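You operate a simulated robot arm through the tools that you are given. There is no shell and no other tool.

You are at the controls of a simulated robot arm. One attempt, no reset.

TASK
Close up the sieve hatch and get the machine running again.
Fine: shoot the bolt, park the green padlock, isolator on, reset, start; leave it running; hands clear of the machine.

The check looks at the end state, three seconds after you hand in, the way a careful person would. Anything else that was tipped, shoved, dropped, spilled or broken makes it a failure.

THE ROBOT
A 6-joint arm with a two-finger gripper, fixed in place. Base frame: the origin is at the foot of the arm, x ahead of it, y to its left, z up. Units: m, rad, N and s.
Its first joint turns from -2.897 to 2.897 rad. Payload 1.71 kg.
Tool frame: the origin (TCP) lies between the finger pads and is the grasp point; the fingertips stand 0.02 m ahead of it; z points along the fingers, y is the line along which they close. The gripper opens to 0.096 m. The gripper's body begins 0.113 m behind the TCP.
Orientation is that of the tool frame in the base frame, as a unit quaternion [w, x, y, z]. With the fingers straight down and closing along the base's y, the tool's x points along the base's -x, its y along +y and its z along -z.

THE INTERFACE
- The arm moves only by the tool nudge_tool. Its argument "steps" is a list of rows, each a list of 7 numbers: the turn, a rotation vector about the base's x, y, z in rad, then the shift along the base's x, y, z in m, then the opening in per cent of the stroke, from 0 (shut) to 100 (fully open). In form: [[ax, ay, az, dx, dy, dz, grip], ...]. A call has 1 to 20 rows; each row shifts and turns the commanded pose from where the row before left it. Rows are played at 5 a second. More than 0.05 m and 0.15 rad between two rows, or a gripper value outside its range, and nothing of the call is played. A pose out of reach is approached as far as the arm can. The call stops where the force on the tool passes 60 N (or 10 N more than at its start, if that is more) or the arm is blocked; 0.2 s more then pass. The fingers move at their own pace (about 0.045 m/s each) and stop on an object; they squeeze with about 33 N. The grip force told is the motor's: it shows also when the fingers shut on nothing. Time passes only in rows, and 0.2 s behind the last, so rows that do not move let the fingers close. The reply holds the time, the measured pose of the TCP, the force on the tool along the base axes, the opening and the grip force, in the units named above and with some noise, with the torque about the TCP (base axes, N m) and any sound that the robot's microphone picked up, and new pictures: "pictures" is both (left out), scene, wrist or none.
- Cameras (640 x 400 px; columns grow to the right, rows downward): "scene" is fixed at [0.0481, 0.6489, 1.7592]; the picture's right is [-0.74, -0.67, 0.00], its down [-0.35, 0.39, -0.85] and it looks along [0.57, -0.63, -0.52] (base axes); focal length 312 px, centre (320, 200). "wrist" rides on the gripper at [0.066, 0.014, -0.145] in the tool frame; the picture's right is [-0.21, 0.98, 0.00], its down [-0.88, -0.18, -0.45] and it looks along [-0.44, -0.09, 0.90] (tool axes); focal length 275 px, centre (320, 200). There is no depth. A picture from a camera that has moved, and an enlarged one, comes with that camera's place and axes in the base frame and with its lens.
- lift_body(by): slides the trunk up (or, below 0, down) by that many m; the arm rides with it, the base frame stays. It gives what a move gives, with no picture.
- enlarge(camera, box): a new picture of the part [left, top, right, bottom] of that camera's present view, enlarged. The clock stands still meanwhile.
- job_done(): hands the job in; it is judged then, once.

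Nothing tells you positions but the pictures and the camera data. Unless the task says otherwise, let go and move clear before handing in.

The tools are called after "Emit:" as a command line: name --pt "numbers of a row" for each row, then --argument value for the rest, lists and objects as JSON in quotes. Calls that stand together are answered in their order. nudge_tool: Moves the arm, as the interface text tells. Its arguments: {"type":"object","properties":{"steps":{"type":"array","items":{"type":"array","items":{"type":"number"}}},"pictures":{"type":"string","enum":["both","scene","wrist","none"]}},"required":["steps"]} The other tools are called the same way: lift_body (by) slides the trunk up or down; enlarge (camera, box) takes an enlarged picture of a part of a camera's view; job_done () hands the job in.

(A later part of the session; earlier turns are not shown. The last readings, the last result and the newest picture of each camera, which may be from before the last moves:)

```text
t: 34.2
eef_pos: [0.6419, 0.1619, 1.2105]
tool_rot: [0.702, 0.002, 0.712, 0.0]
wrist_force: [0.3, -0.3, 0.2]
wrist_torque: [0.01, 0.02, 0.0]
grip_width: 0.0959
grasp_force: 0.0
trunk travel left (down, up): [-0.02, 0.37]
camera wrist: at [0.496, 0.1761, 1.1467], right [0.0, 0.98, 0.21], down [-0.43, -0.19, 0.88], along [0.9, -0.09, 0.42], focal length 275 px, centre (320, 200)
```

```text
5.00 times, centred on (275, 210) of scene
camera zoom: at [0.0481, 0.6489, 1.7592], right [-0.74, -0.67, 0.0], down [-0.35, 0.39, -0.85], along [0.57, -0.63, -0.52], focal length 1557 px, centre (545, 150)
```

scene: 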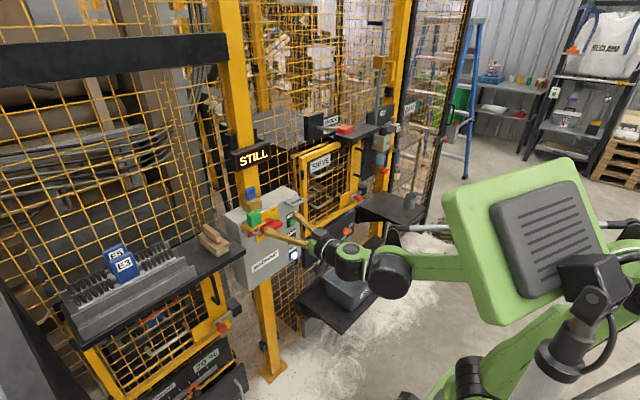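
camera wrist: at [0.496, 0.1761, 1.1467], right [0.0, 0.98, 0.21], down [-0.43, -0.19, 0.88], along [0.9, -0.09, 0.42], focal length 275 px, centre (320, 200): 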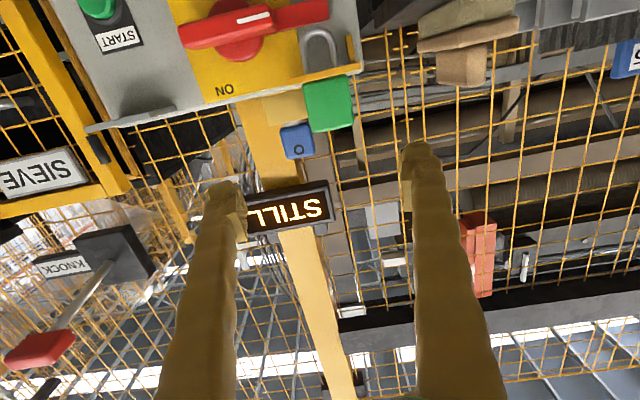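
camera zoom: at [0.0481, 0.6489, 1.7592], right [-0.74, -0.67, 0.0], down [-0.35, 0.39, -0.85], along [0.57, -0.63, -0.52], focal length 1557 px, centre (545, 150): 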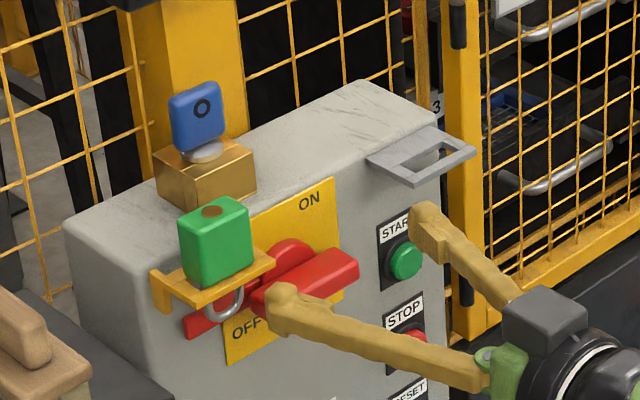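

Emit:
enlarge --camera "scene" --box '[280, 185, 320, 215]'

Emit:
enlarge --camera "scene" --box '[240, 200, 290, 240]'

```text
13.33 times, centred on (300, 200) of scene
camera zoom: at [0.0481, 0.6489, 1.7592], right [-0.74, -0.67, 0.0], down [-0.35, 0.39, -0.85], along [0.57, -0.63, -0.52], focal length 4153 px, centre (587, 200)
```

zoom: 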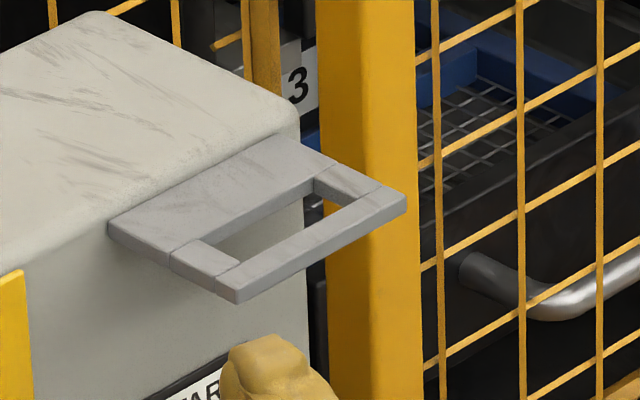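

```text
10.00 times, centred on (265, 220) of scene
camera zoom: at [0.0481, 0.6489, 1.7592], right [-0.74, -0.67, 0.0], down [-0.35, 0.39, -0.85], along [0.57, -0.63, -0.52], focal length 3115 px, centre (870, 0)
```

zoom: 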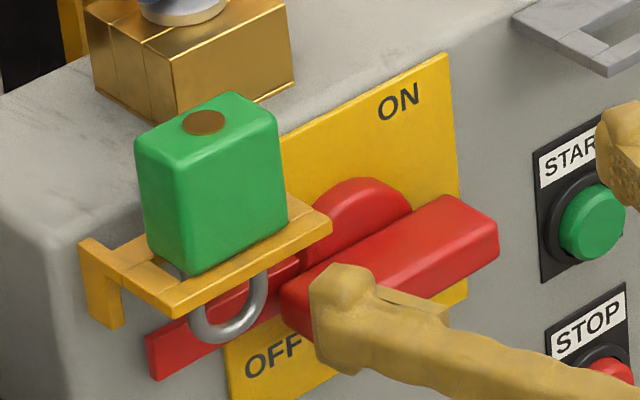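

The padlock rests on a yellow hasp at about y 0.173 to 0.178. The grey park loop looks like an identical plate about 0.191 m further along -y. I'll line up in front of the padlock with the fingers open.

Emit:
nudge_tool --pt "0 0 0 0.015 0.008 -0.017 100" --pt "0 0 0 0.015 0.007 -0.017 100" --pt "0 0 0 0.015 0 0 100" --pictures "both"

Emit:
enlarge --camera "wrist" --box '[200, 0, 440, 190]'

Emit:
enlarge --camera "scene" --box '[230, 180, 310, 240]'

```text
t: 35.0
eef_pos: [0.6849, 0.1753, 1.1761]
tool_rot: [0.703, 0.0, 0.711, 0.003]
wrist_force: [-2.5, -0.7, 1.3]
wrist_torque: [-0.02, 0.13, 0.02]
grip_width: 0.096
grasp_force: 0.1
trunk travel left (down, up): [-0.02, 0.37]
camera wrist: at [0.5378, 0.1891, 1.112], right [0.0, 0.98, 0.21], down [-0.43, -0.19, 0.88], along [0.9, -0.09, 0.42], focal length 275 px, centre (320, 200)
```

scene: 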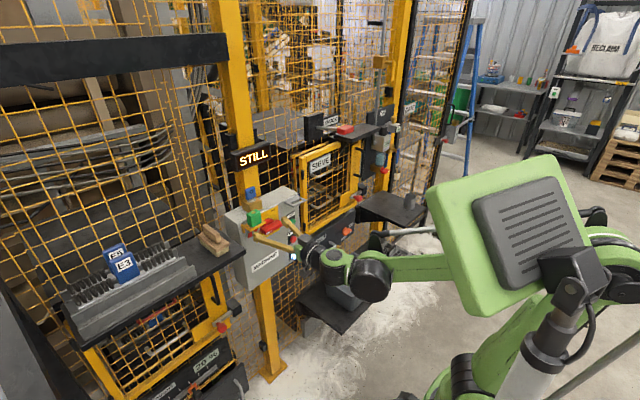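
wrist: 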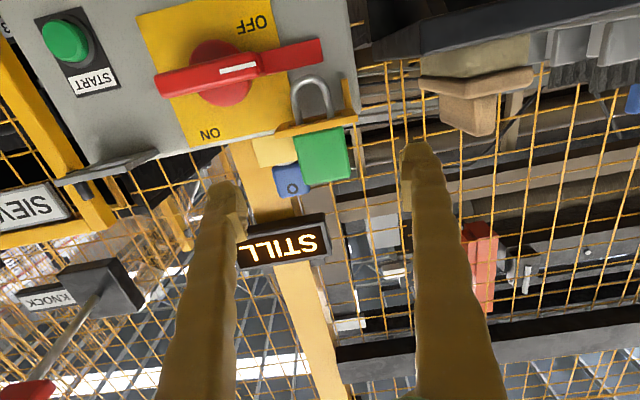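

```text
2.11 times, centred on (320, 95) of wrist
camera zoom: at [0.5378, 0.1891, 1.112], right [0.0, 0.98, 0.21], down [-0.43, -0.19, 0.88], along [0.9, -0.09, 0.42], focal length 580 px, centre (320, 421)
```

zoom: 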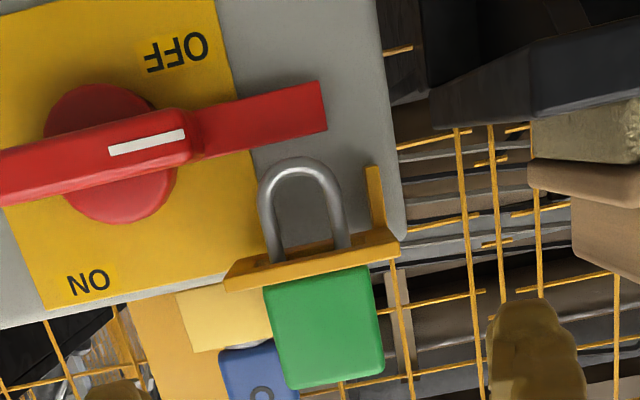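

```text
6.67 times, centred on (270, 210) of scene
camera zoom: at [0.0481, 0.6489, 1.7592], right [-0.74, -0.67, 0.0], down [-0.35, 0.39, -0.85], along [0.57, -0.63, -0.52], focal length 2076 px, centre (653, 133)
```

zoom: 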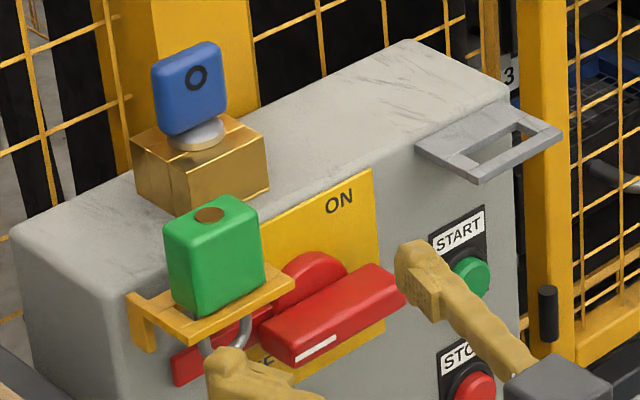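

Emit:
nudge_tool --pt "0 0 0 0.02 0.001 0 100" --pt "0 0 0 0.02 0.001 0 100" --pt "0 0 0 0.02 0 0 100" --pt "0 0 0 0.016 0 0 100" --pictures "both"

Emit:
enlarge --camera "wrist" --box '[180, 80, 460, 280]'

Emit:
enlarge --camera "scene" --box '[230, 180, 310, 240]'

```text
t: 36.0
eef_pos: [0.7599, 0.176, 1.1757]
tool_rot: [0.703, 0.001, 0.711, 0.001]
wrist_force: [-0.7, -0.3, 0.2]
wrist_torque: [-0.01, 0.01, 0.05]
grip_width: 0.0963
grasp_force: 0.1
trunk travel left (down, up): [-0.02, 0.37]
camera wrist: at [0.6134, 0.1914, 1.1114], right [0.0, 0.98, 0.21], down [-0.43, -0.19, 0.88], along [0.9, -0.09, 0.42], focal length 275 px, centre (320, 200)
```

scene: 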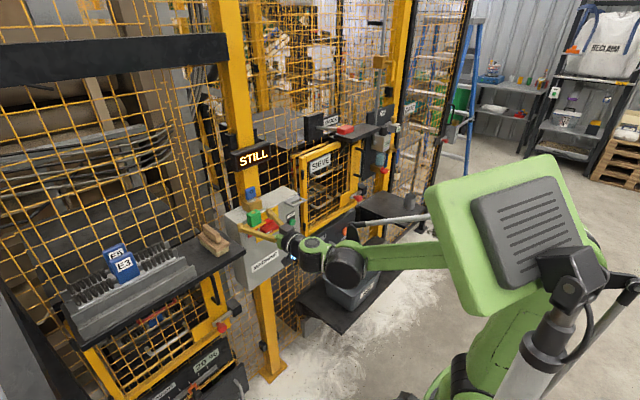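
wrist: 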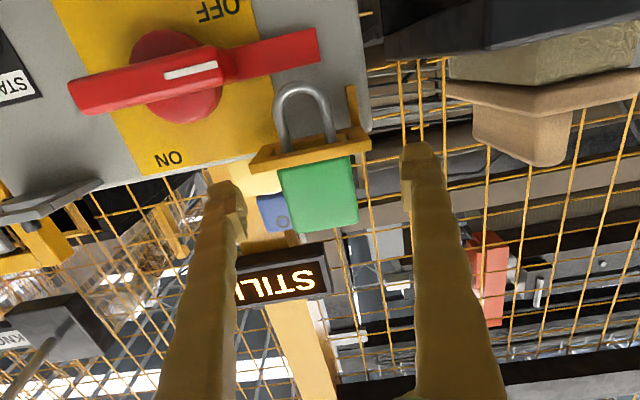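

```text
2.00 times, centred on (320, 180) of wrist
camera zoom: at [0.6134, 0.1914, 1.1114], right [0.0, 0.98, 0.21], down [-0.43, -0.19, 0.88], along [0.9, -0.09, 0.42], focal length 551 px, centre (320, 240)
```

zoom: 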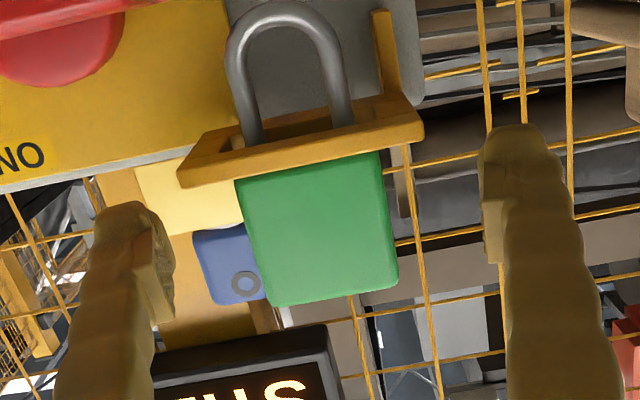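

```text
6.67 times, centred on (270, 210) of scene
camera zoom: at [0.0481, 0.6489, 1.7592], right [-0.74, -0.67, 0.0], down [-0.35, 0.39, -0.85], along [0.57, -0.63, -0.52], focal length 2076 px, centre (653, 133)
```

zoom: 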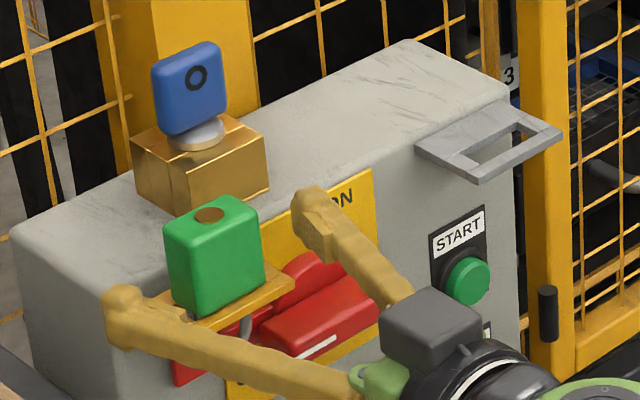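

Emit:
nudge_tool --pt "0 0 0 0.01 0.001 0 100" --pt "0 0 0 0 0 0 60" --pt "0 0 0 0 0 0 40" --pt "0 0 0 0 0 0 20" --pt "0 0 0 0 0 0 20" --pt "0 0 0 0 0 0 20" --pictures "both"

Emit:
enlarge --camera "wrist" --box '[180, 80, 460, 280]'

Emit:
enlarge --camera "scene" --box '[230, 180, 310, 240]'

```text
t: 37.5
eef_pos: [0.7709, 0.1785, 1.1767]
tool_rot: [0.703, 0.001, 0.711, 0.002]
wrist_force: [1.4, -0.4, 3.0]
wrist_torque: [-0.08, -0.03, 0.05]
grip_width: 0.0414
grasp_force: 33.0
trunk travel left (down, up): [-0.02, 0.37]
camera wrist: at [0.6242, 0.1928, 1.1115], right [0.0, 0.98, 0.21], down [-0.43, -0.19, 0.88], along [0.9, -0.09, 0.42], focal length 275 px, centre (320, 200)
```

scene: 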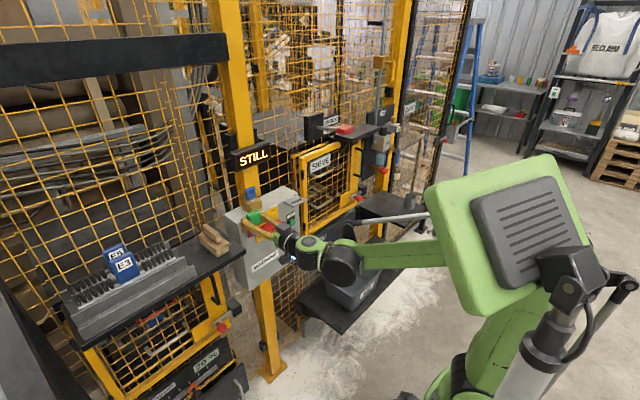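
wrist: 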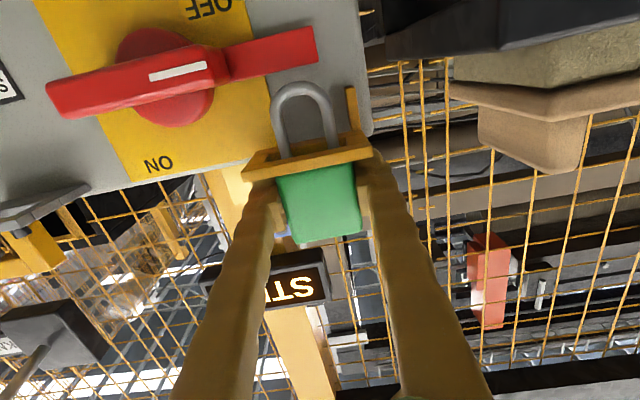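

```text
2.00 times, centred on (320, 180) of wrist
camera zoom: at [0.6242, 0.1928, 1.1115], right [0.0, 0.98, 0.21], down [-0.43, -0.19, 0.88], along [0.9, -0.09, 0.42], focal length 551 px, centre (320, 240)
```

zoom: 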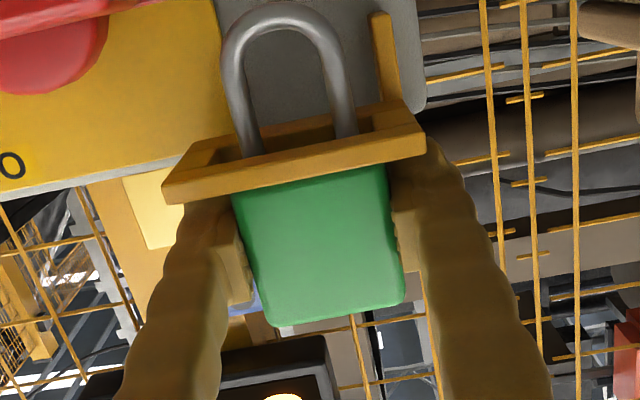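

```text
6.67 times, centred on (270, 210) of scene
camera zoom: at [0.0481, 0.6489, 1.7592], right [-0.74, -0.67, 0.0], down [-0.35, 0.39, -0.85], along [0.57, -0.63, -0.52], focal length 2076 px, centre (653, 133)
```

zoom: 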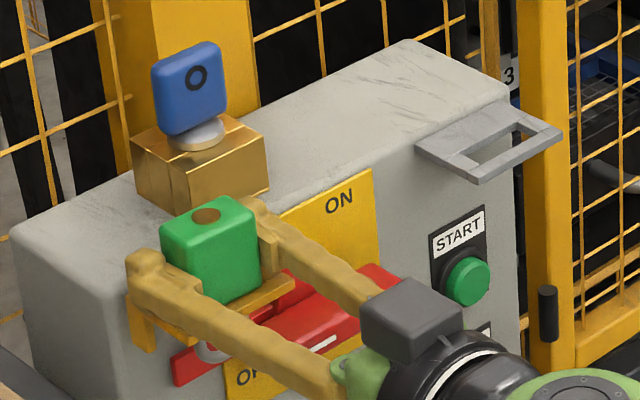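

Gripped (0.0414 m wide, 33 N). Now I'll lift straight up to clear the hasp.

Emit:
nudge_tool --pt "0 0 0 0 0 0.008 20" --pt "0 0 0 0 0 0.015 20" --pt "0 0 0 0 0 0.02 20" --pt "0 0 0 0 0 0.02 20" --pt "0 0 0 0 0 0.015 20" --pictures "both"

Emit:
enlarge --camera "wrist" --box '[180, 80, 460, 280]'

Emit:
enlarge --camera "scene" --box '[230, 170, 310, 230]'

```text
t: 38.6
eef_pos: [0.7706, 0.1778, 1.2532]
tool_rot: [0.703, 0.001, 0.711, 0.001]
wrist_force: [0.5, 0.1, -1.1]
wrist_torque: [0.01, 0.03, 0.03]
grip_width: 0.0412
grasp_force: 33.9
trunk travel left (down, up): [-0.02, 0.37]
camera wrist: at [0.6241, 0.1916, 1.1891], right [0.0, 0.98, 0.21], down [-0.43, -0.19, 0.88], along [0.9, -0.09, 0.42], focal length 275 px, centre (320, 200)
```

scene: 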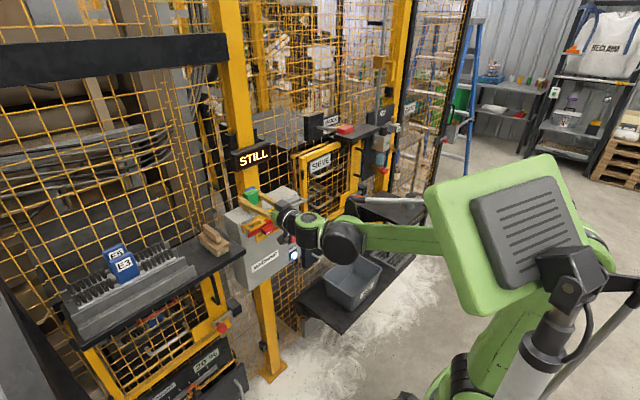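
wrist: 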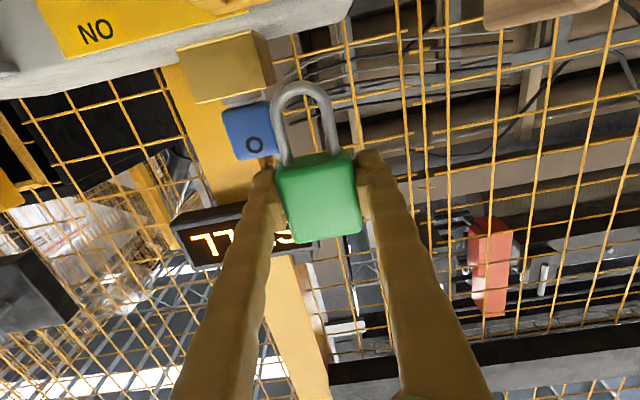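

```text
2.00 times, centred on (320, 180) of wrist
camera zoom: at [0.6241, 0.1916, 1.1891], right [0.0, 0.98, 0.21], down [-0.43, -0.19, 0.88], along [0.9, -0.09, 0.42], focal length 551 px, centre (320, 240)
```

zoom: 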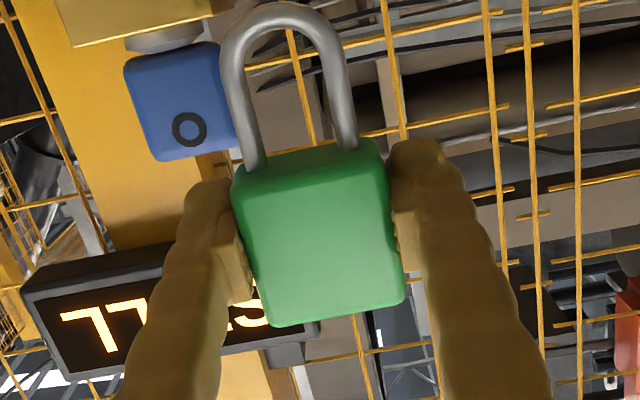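

```text
6.67 times, centred on (270, 200) of scene
camera zoom: at [0.0481, 0.6489, 1.7592], right [-0.74, -0.67, 0.0], down [-0.35, 0.39, -0.85], along [0.57, -0.63, -0.52], focal length 2076 px, centre (653, 200)
```

zoom: 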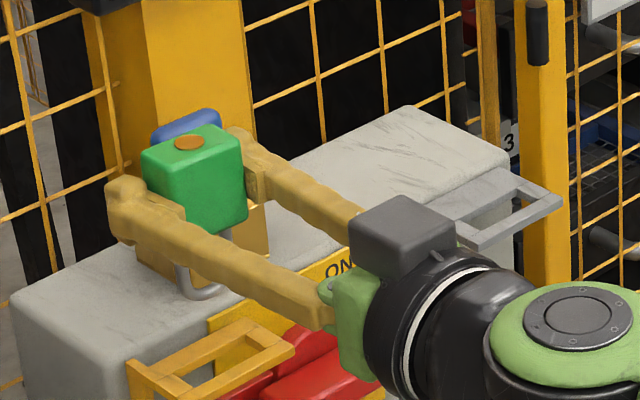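

The padlock is out of the hasp. Before travelling, I'll measure the hasp and loop plates again to get the offset between them precisely.

Emit:
enlarge --camera "scene" --box '[242, 210, 282, 240]'

Emit:
enlarge --camera "scene" --box '[280, 185, 320, 215]'

```text
13.33 times, centred on (262, 225) of scene
camera zoom: at [0.0481, 0.6489, 1.7592], right [-0.74, -0.67, 0.0], down [-0.35, 0.39, -0.85], along [0.57, -0.63, -0.52], focal length 4153 px, centre (1093, -133)
```

zoom: 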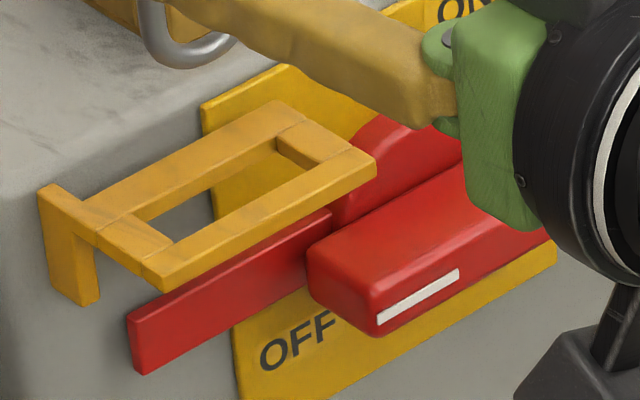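

```text
13.33 times, centred on (300, 200) of scene
camera zoom: at [0.0481, 0.6489, 1.7592], right [-0.74, -0.67, 0.0], down [-0.35, 0.39, -0.85], along [0.57, -0.63, -0.52], focal length 4153 px, centre (587, 200)
```

zoom: 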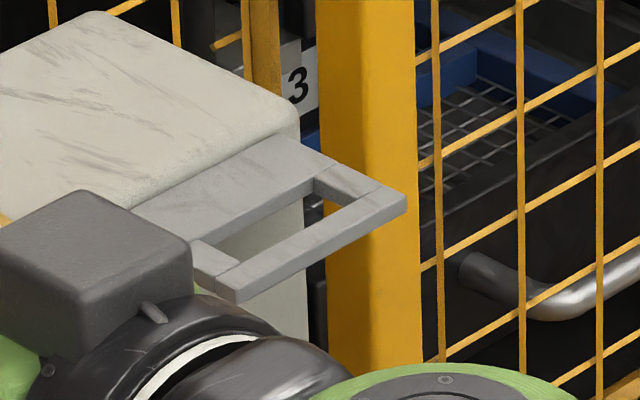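

The two plates have identical holes: centres at x 0.768, and y 0.174 and -0.019 (offset -0.1925). I'll carry the padlock back, across and forward above the grey loop.

Emit:
nudge_tool --pt "0 0 0 -0.02 0 0.002 20" --pt "0 0 0 -0.02 0 0 20" --pt "0 0 0 0 -0.032 0 20" --pt "0 0 0 0 -0.032 0 20" --pt "0 0 0 0 -0.032 0 20" --pt "0 0 0 0 -0.032 0 20" --pt "0 0 0 0 -0.032 0 20" --pt "0 0 0 0 -0.032 0 20" --pt "0 0 0 0.02 0 0 20" --pt "0 0 0 0.02 0 0 20" --pt "0 0 0 0 0 0 20" --pictures "both"

Emit:
enlarge --camera "wrist" --box '[180, 0, 460, 200]'

Emit:
enlarge --camera "scene" --box '[260, 160, 340, 220]'

```text
t: 41.0
eef_pos: [0.7633, -0.0028, 1.2571]
tool_rot: [0.702, 0.002, 0.712, 0.0]
wrist_force: [-0.3, 0.2, -1.4]
wrist_torque: [0.02, 0.01, 0.01]
grip_width: 0.0414
grasp_force: 33.2
out of reach, approached as far as the arm can: row 8, 9
trunk travel left (down, up): [-0.02, 0.37]
camera wrist: at [0.6163, 0.0119, 1.1931], right [0.01, 0.98, 0.21], down [-0.43, -0.19, 0.88], along [0.9, -0.1, 0.42], focal length 275 px, centre (320, 200)
```

scene: 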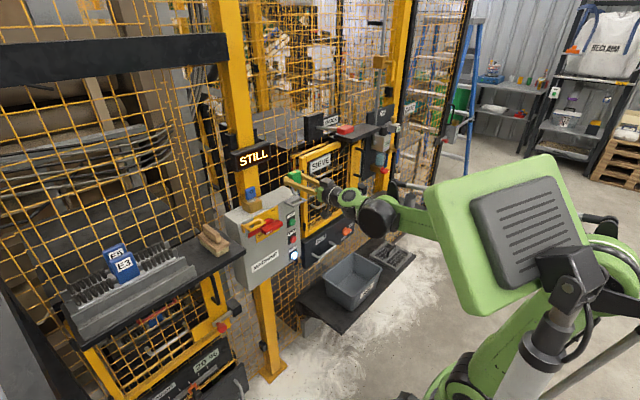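
wrist: 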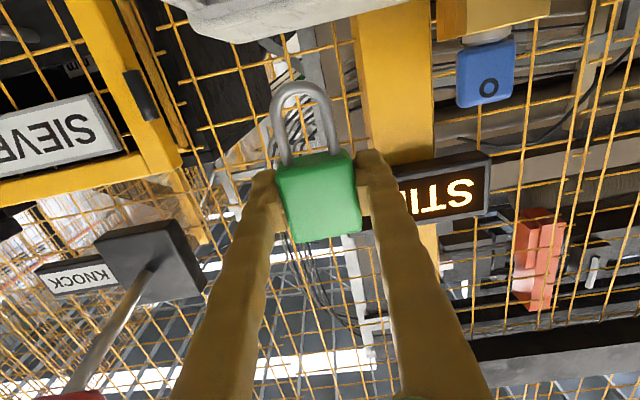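

```text
2.00 times, centred on (320, 100) of wrist
camera zoom: at [0.6163, 0.0119, 1.1931], right [0.01, 0.98, 0.21], down [-0.43, -0.19, 0.88], along [0.9, -0.1, 0.42], focal length 551 px, centre (320, 400)
```

zoom: 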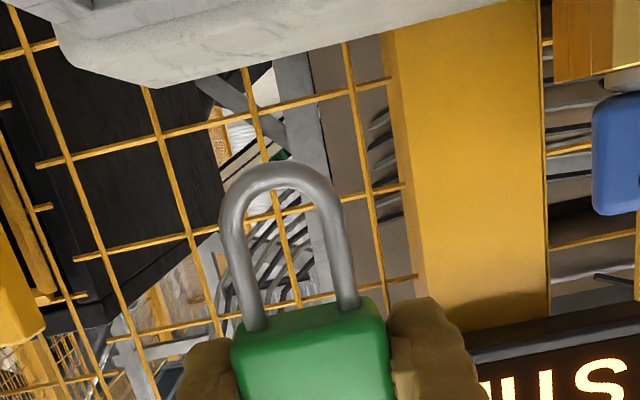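

```text
6.67 times, centred on (300, 190) of scene
camera zoom: at [0.0481, 0.6489, 1.7592], right [-0.74, -0.67, 0.0], down [-0.35, 0.39, -0.85], along [0.57, -0.63, -0.52], focal length 2076 px, centre (453, 267)
```

zoom: 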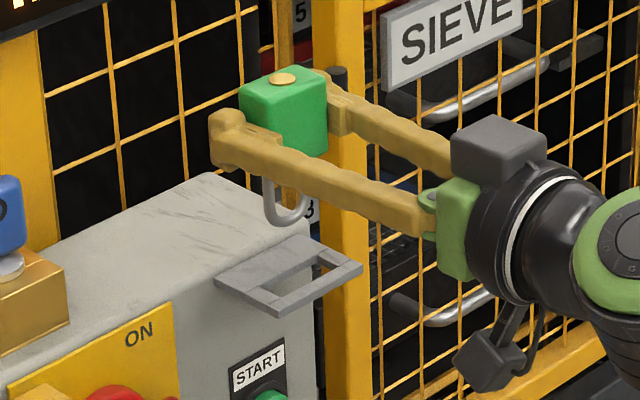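

Emit:
nudge_tool --pt "0 0 0 0 0 -0.01 20" --pt "0 0 0 0.0075 -0.011 -0.007 20" --pt "0 0 0 0 0 0 20" --pictures "both"

Emit:
enlarge --camera "scene" --box '[270, 170, 330, 215]'

```text
t: 41.9
eef_pos: [0.7703, -0.0156, 1.2411]
tool_rot: [0.7, 0.002, 0.714, 0.0]
wrist_force: [0.2, -0.7, -1.2]
wrist_torque: [0.03, 0.01, 0.01]
grip_width: 0.0414
grasp_force: 32.9
trunk travel left (down, up): [-0.02, 0.37]
camera wrist: at [0.6229, 0.0, 1.1776], right [0.01, 0.98, 0.21], down [-0.43, -0.19, 0.88], along [0.9, -0.1, 0.42], focal length 275 px, centre (320, 200)
```

scene: 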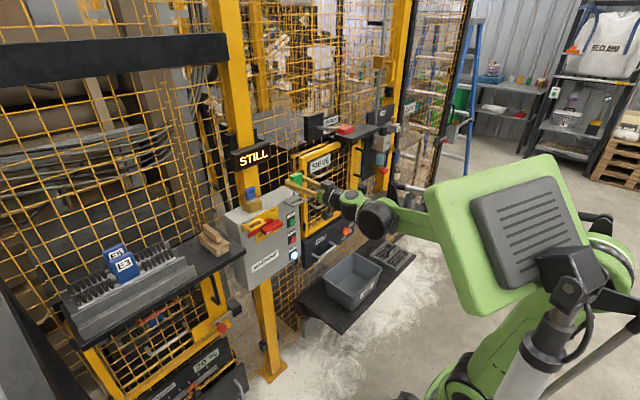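
wrist: 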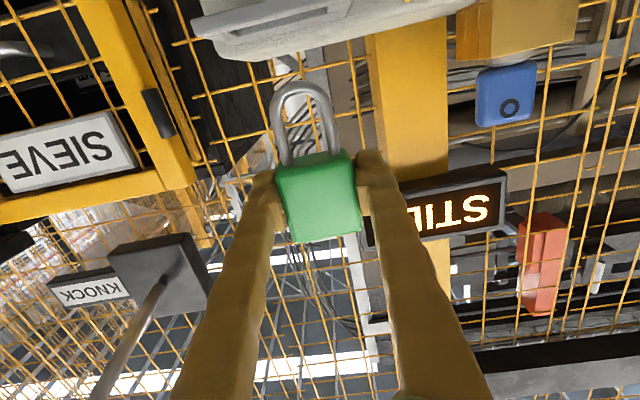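

```text
8.89 times, centred on (300, 192) of scene
camera zoom: at [0.0481, 0.6489, 1.7592], right [-0.74, -0.67, 0.0], down [-0.35, 0.39, -0.85], along [0.57, -0.63, -0.52], focal length 2768 px, centre (498, 267)
```

zoom: 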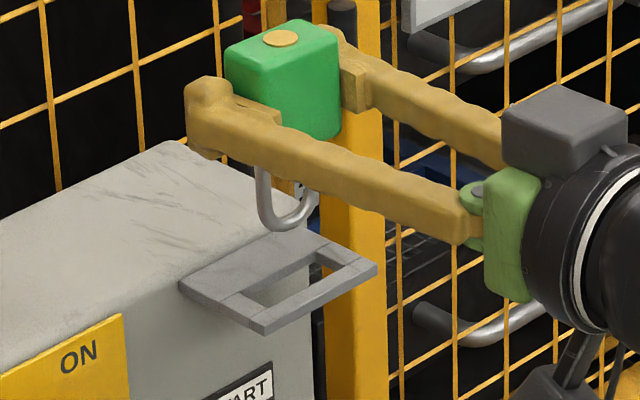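

Emit:
nudge_tool --pt "0 0 0 0 0 -0.01 20" --pt "0 0 0 0 0 -0.008 20" --pt "0 0 0 0 0 0 20" --pictures "wrist"

Emit:
enlarge --camera "scene" --box '[280, 180, 320, 210]'

Emit:
enlarge --camera "wrist" --box '[180, 0, 420, 180]'

```text
t: 42.6
eef_pos: [0.7703, -0.0152, 1.2215]
tool_rot: [0.7, 0.003, 0.714, -0.001]
wrist_force: [0.9, 0.1, -1.0]
wrist_torque: [-0.03, -0.02, -0.01]
grip_width: 0.0411
grasp_force: 33.0
trunk travel left (down, up): [-0.02, 0.37]
camera wrist: at [0.6233, 0.0, 1.1593], right [0.01, 0.98, 0.21], down [-0.43, -0.19, 0.88], along [0.9, -0.1, 0.42], focal length 275 px, centre (320, 200)
```

wrist: 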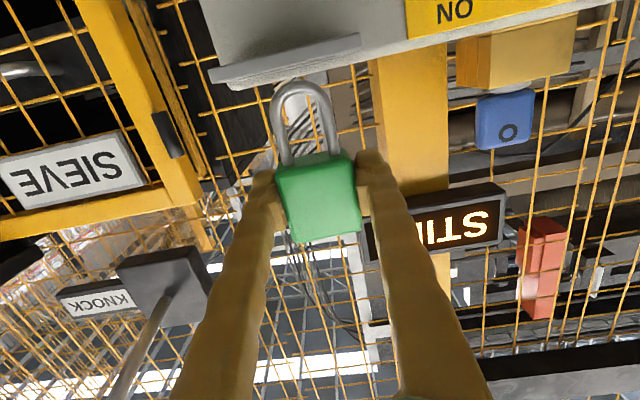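

```text
13.33 times, centred on (300, 195) of scene
camera zoom: at [0.0481, 0.6489, 1.7592], right [-0.74, -0.67, 0.0], down [-0.35, 0.39, -0.85], along [0.57, -0.63, -0.52], focal length 4153 px, centre (587, 267)
```

zoom: 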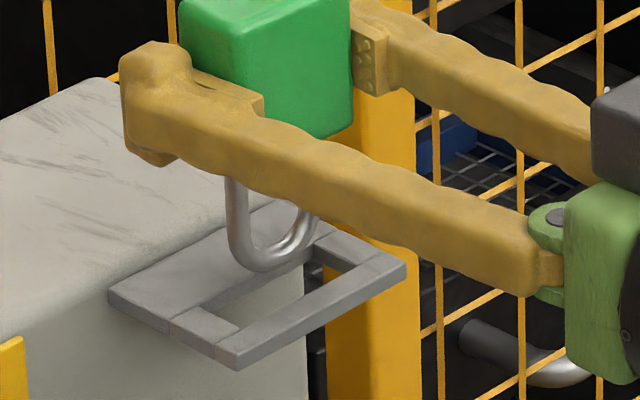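

```text
2.22 times, centred on (300, 90) of wrist
camera zoom: at [0.6233, 0.0, 1.1593], right [0.01, 0.98, 0.21], down [-0.43, -0.19, 0.88], along [0.9, -0.1, 0.42], focal length 612 px, centre (364, 444)
```

zoom: 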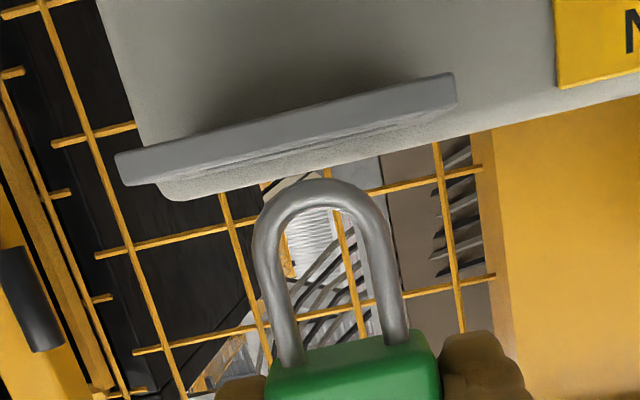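

The wrist view shows the plate centre at y≈-0.015, matching the TCP. I'll keep lowering the shackle into the loop.

Emit:
nudge_tool --pt "0 0 0 0 0 -0.008 20" --pt "0 0 0 0 0 -0.008 20" --pt "0 0 0 0 0 -0.006 20" --pt "0 0 0 0 0 0 20" --pictures "wrist"

Emit:
enlarge --camera "scene" --box '[280, 180, 320, 210]'

Emit:
enlarge --camera "wrist" --box '[180, 0, 420, 180]'

```text
t: 43.6
eef_pos: [0.769, -0.0142, 1.1985]
tool_rot: [0.7, 0.001, 0.714, 0.001]
wrist_force: [0.3, 0.2, -1.3]
wrist_torque: [0.04, -0.01, 0.02]
grip_width: 0.0412
grasp_force: 32.7
trunk travel left (down, up): [-0.02, 0.37]
camera wrist: at [0.6222, -0.0001, 1.1368], right [0.01, 0.98, 0.21], down [-0.43, -0.19, 0.88], along [0.9, -0.1, 0.42], focal length 275 px, centre (320, 200)
```

wrist: 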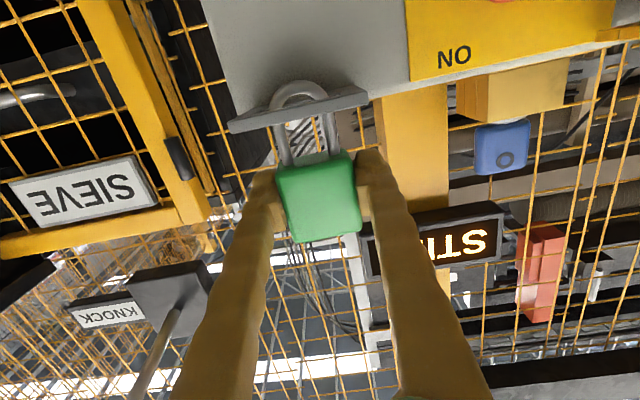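

```text
13.33 times, centred on (300, 195) of scene
camera zoom: at [0.0481, 0.6489, 1.7592], right [-0.74, -0.67, 0.0], down [-0.35, 0.39, -0.85], along [0.57, -0.63, -0.52], focal length 4153 px, centre (587, 267)
```

zoom: 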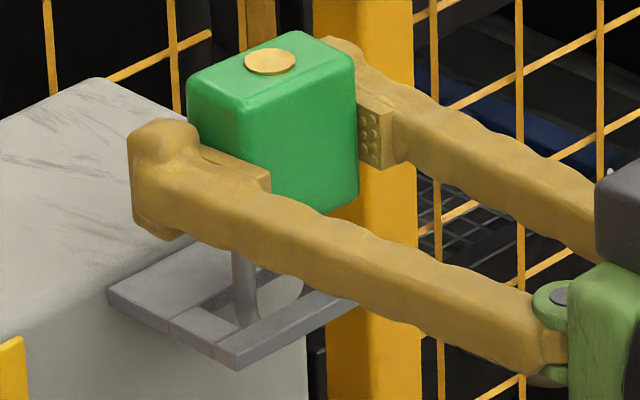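

```text
2.22 times, centred on (300, 90) of wrist
camera zoom: at [0.6222, -0.0001, 1.1368], right [0.01, 0.98, 0.21], down [-0.43, -0.19, 0.88], along [0.9, -0.1, 0.42], focal length 612 px, centre (364, 444)
```

zoom: 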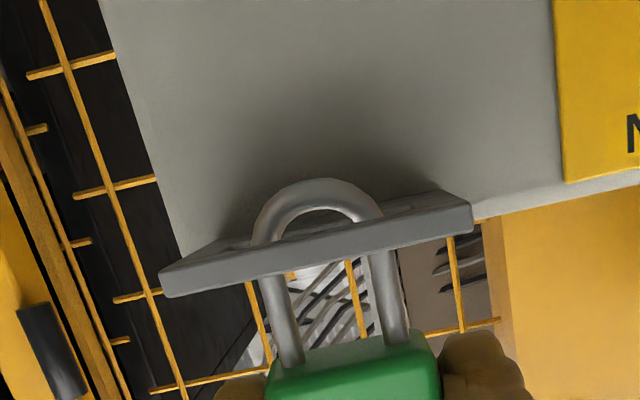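

The shackle is going through the loop. I'll lower it the rest of the way until it seats.

Emit:
nudge_tool --pt "0 0 0 0 0 -0.008 20" --pt "0 0 0 0 0 -0.007 20" --pt "0 0 0 0 0 -0.004 20" --pt "0 0 0 0 0 0 20" --pictures "wrist"

Emit:
enlarge --camera "scene" --box '[280, 180, 320, 210]'

Emit:
enlarge --camera "wrist" --box '[180, 20, 420, 200]'

```text
t: 44.6
eef_pos: [0.77, -0.0141, 1.1803]
tool_rot: [0.7, 0.002, 0.714, 0.001]
wrist_force: [-0.6, -1.2, -1.2]
wrist_torque: [-0.04, 0.02, 0.0]
grip_width: 0.0412
grasp_force: 32.8
trunk travel left (down, up): [-0.02, 0.37]
camera wrist: at [0.6232, -0.0002, 1.1175], right [0.01, 0.98, 0.21], down [-0.43, -0.19, 0.88], along [0.9, -0.1, 0.42], focal length 275 px, centre (320, 200)
```

wrist: 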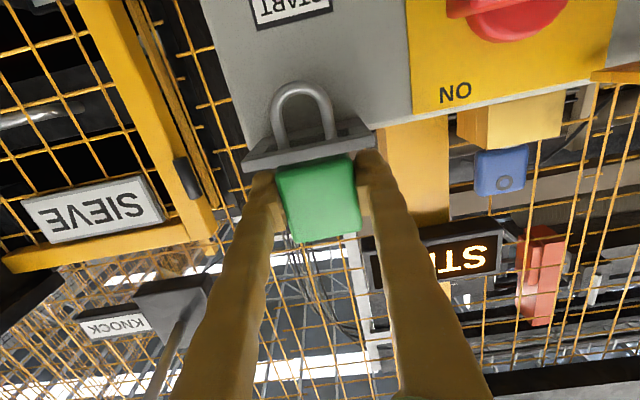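

```text
13.33 times, centred on (300, 195) of scene
camera zoom: at [0.0481, 0.6489, 1.7592], right [-0.74, -0.67, 0.0], down [-0.35, 0.39, -0.85], along [0.57, -0.63, -0.52], focal length 4153 px, centre (587, 267)
```

zoom: 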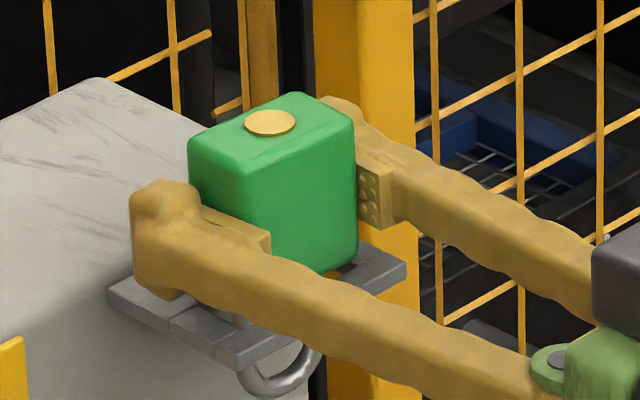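

```text
2.22 times, centred on (300, 110) of wrist
camera zoom: at [0.6232, -0.0002, 1.1175], right [0.01, 0.98, 0.21], down [-0.43, -0.19, 0.88], along [0.9, -0.1, 0.42], focal length 612 px, centre (364, 400)
```

zoom: 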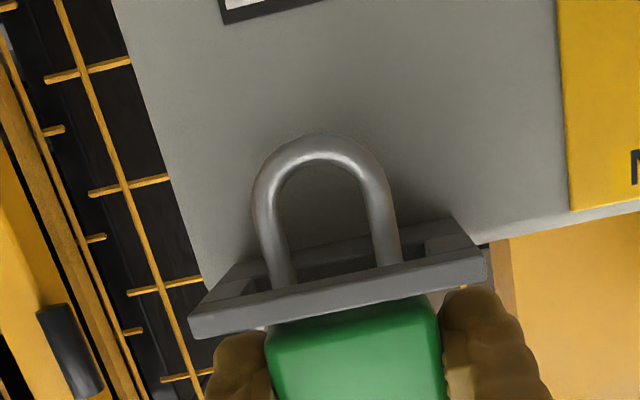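

Emit:
nudge_tool --pt "0 0 0 0 0 -0.002 20" --pt "0 0 0 0 0 -0.0015 20" --pt "0 0 0 0 0 0 20" --pictures "none"

Emit:
enlarge --camera "wrist" --box '[180, 20, 420, 200]'

```text
t: 45.5
eef_pos: [0.7694, -0.0145, 1.1777]
tool_rot: [0.7, 0.002, 0.714, 0.0]
wrist_force: [0.0, 0.7, -0.8]
wrist_torque: [0.02, -0.01, 0.03]
grip_width: 0.0411
grasp_force: 32.8
trunk travel left (down, up): [-0.02, 0.37]
```

```text
2.22 times, centred on (300, 110) of wrist
camera zoom: at [0.6227, -0.0009, 1.1147], right [0.01, 0.98, 0.21], down [-0.43, -0.19, 0.88], along [0.9, -0.1, 0.42], focal length 612 px, centre (364, 400)
```

zoom: 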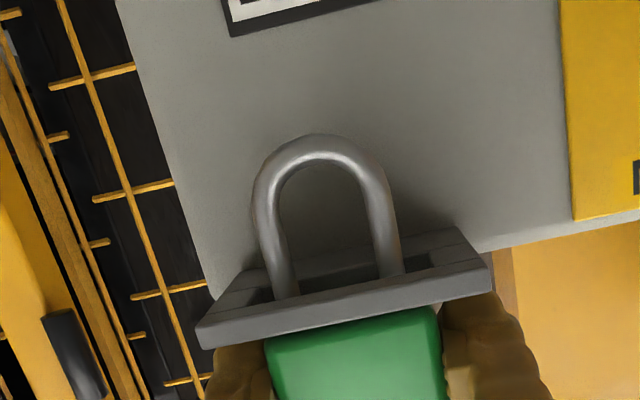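

Emit:
nudge_tool --pt "0 0 0 0 0 -0.002 20" --pt "0 0 0 0 0 -0.001 20" --pt "0 0 0 0 0 0 20" --pictures "none"

Emit:
enlarge --camera "wrist" --box '[180, 20, 420, 200]'

Emit:
enlarge --camera "scene" --box '[280, 180, 320, 210]'

```text
t: 46.2
eef_pos: [0.7687, -0.0154, 1.1764]
tool_rot: [0.7, 0.002, 0.714, 0.001]
wrist_force: [10.2, -2.6, 28.8]
wrist_torque: [-0.49, -0.54, 0.12]
grip_width: 0.0414
grasp_force: 32.9
trunk travel left (down, up): [-0.02, 0.37]
```

```text
2.22 times, centred on (300, 110) of wrist
camera zoom: at [0.6223, -0.0004, 1.1127], right [0.01, 0.98, 0.21], down [-0.43, -0.19, 0.88], along [0.9, -0.1, 0.42], focal length 612 px, centre (364, 400)
```

zoom: 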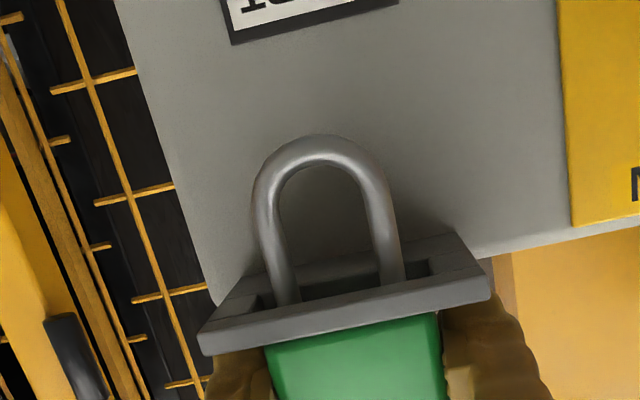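

```text
13.33 times, centred on (300, 195) of scene
camera zoom: at [0.0481, 0.6489, 1.7592], right [-0.74, -0.67, 0.0], down [-0.35, 0.39, -0.85], along [0.57, -0.63, -0.52], focal length 4153 px, centre (587, 267)
```

zoom: 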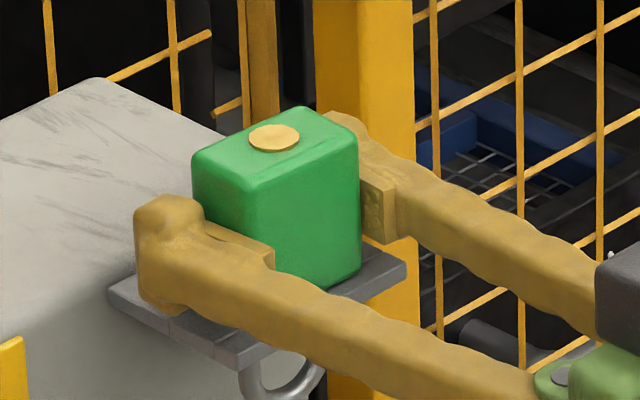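

It's seated (29 N upward contact). I'll relieve the pressure a touch, open the fingers and back straight out.

Emit:
nudge_tool --pt "0 0 0 0 0 0.0015 20" --pt "0 0 0 0 0 0 55" --pt "0 0 0 0 0 0 75" --pt "0 0 0 0 0 0 90" --pt "0 0 0 0 0 0 90" --pt "0 0 0 0 0 0 90" --pictures "both"

Emit:
enlarge --camera "scene" --box '[270, 170, 330, 215]'

```text
t: 47.6
eef_pos: [0.7688, -0.0134, 1.1752]
tool_rot: [0.7, 0.003, 0.714, 0.0]
wrist_force: [-0.3, -0.3, -0.2]
wrist_torque: [-0.02, -0.01, 0.0]
grip_width: 0.0864
grasp_force: 0.0
trunk travel left (down, up): [-0.02, 0.37]
camera wrist: at [0.6225, -0.0001, 1.113], right [0.01, 0.98, 0.21], down [-0.43, -0.19, 0.88], along [0.9, -0.1, 0.42], focal length 275 px, centre (320, 200)
```

scene: 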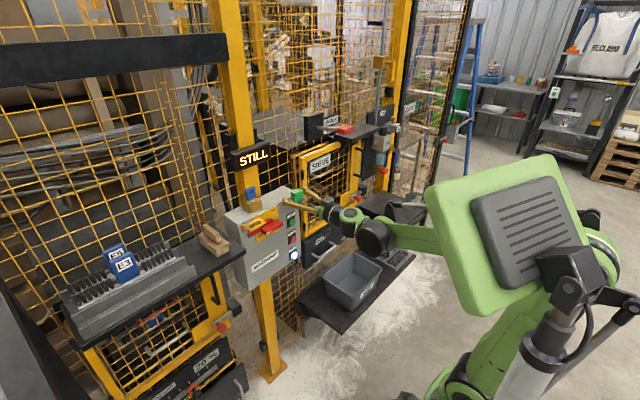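
wrist: 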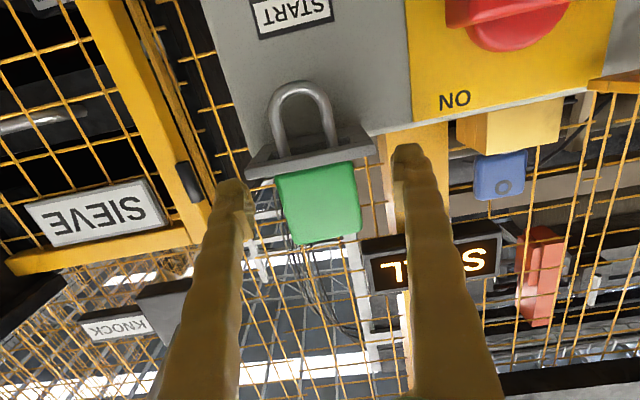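

```text
8.89 times, centred on (300, 192) of scene
camera zoom: at [0.0481, 0.6489, 1.7592], right [-0.74, -0.67, 0.0], down [-0.35, 0.39, -0.85], along [0.57, -0.63, -0.52], focal length 2768 px, centre (498, 267)
```

zoom: 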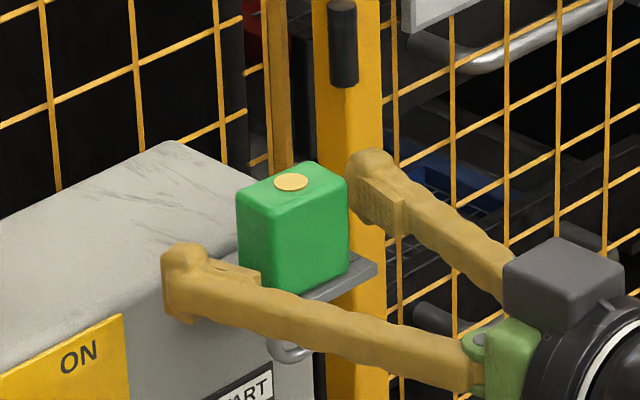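

The green padlock is parked in the grey loop with its shackle through. I'll retreat, and next roll the tool by -90° about x to grip the horizontal isolator handle at about (0.77, 0.11, 1.10), so the turn to ON brings it back to level.

Emit:
nudge_tool --pt "0 0 0 -0.03 0 0 90" --pt "0 0 0 -0.03 0 0 90" --pt "0 0 0 -0.018 0.025 -0.012 90" --pt "0 0 0 -0.018 0.025 -0.012 90" --pt "-0.12 0 0 -0.018 0.025 -0.015 80" --pt "-0.145 0 0 -0.01 0.025 -0.015 70" --pt "-0.145 0 0 0 0.023 -0.015 60" --pt "-0.145 0 0 0 0 -0.006 60" --pt "-0.145 0 0 0 0 0 60" --pt "-0.145 0 0 0 0 0 60" --pt "-0.145 0 0 0 0 0 60" --pt "-0.145 0 0 0 0 0 60" --pt "-0.145 0 0 0 0 0 60" --pt "-0.145 0 0 0 0 0 60" --pt "-0.145 0 0 0 0 0 60" --pictures "both"

Emit:
enlarge --camera "wrist" --box '[180, 60, 500, 280]'

Emit:
enlarge --camera "scene" --box '[230, 175, 320, 245]'

```text
t: 50.9
eef_pos: [0.6755, 0.064, 1.1143]
tool_rot: [0.506, -0.479, 0.526, -0.488]
wrist_force: [0.2, -0.1, -0.3]
wrist_torque: [0.0, 0.0, 0.02]
grip_width: 0.0577
grasp_force: 0.1
out of reach, approached as far as the arm can: row 3, 4, 5
trunk travel left (down, up): [-0.02, 0.37]
camera wrist: at [0.528, 0.0054, 1.0977], right [0.0, 0.27, -0.96], down [-0.42, 0.88, 0.24], along [0.91, 0.4, 0.11], focal length 275 px, centre (320, 200)
```

scene: 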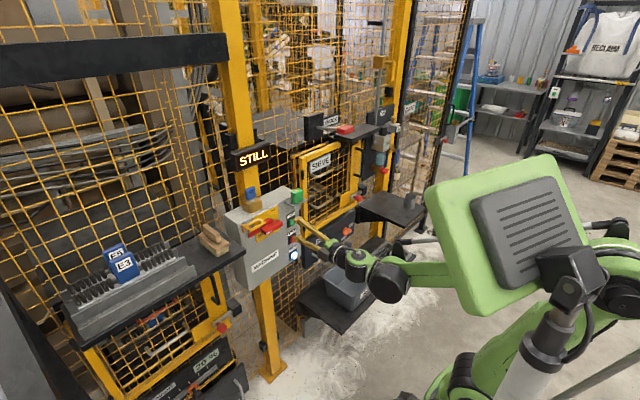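
wrist: 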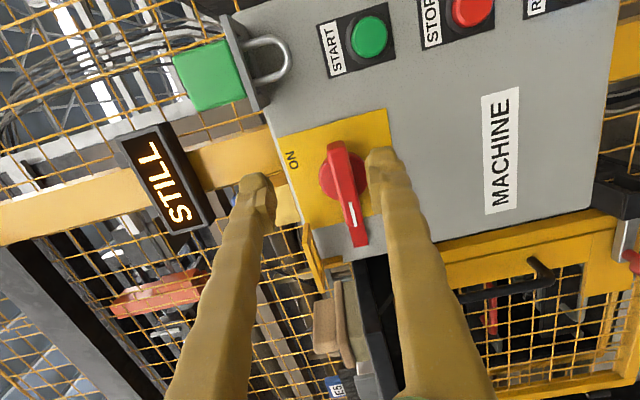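

```text
1.82 times, centred on (340, 170) of wrist
camera zoom: at [0.528, 0.0054, 1.0977], right [0.0, 0.27, -0.96], down [-0.42, 0.88, 0.24], along [0.91, 0.4, 0.11], focal length 500 px, centre (284, 254)
```

zoom: 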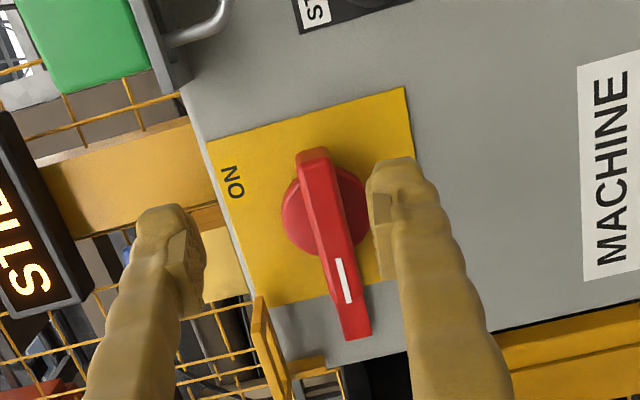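

```text
5.71 times, centred on (275, 210) of scene
camera zoom: at [0.0481, 0.6489, 1.7592], right [-0.74, -0.67, 0.0], down [-0.35, 0.39, -0.85], along [0.57, -0.63, -0.52], focal length 1780 px, centre (577, 143)
```

zoom: 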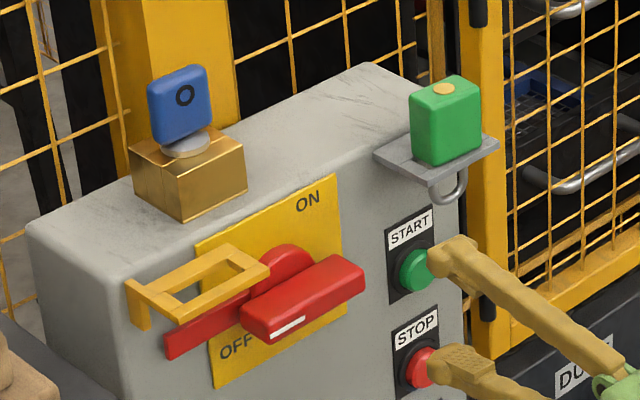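

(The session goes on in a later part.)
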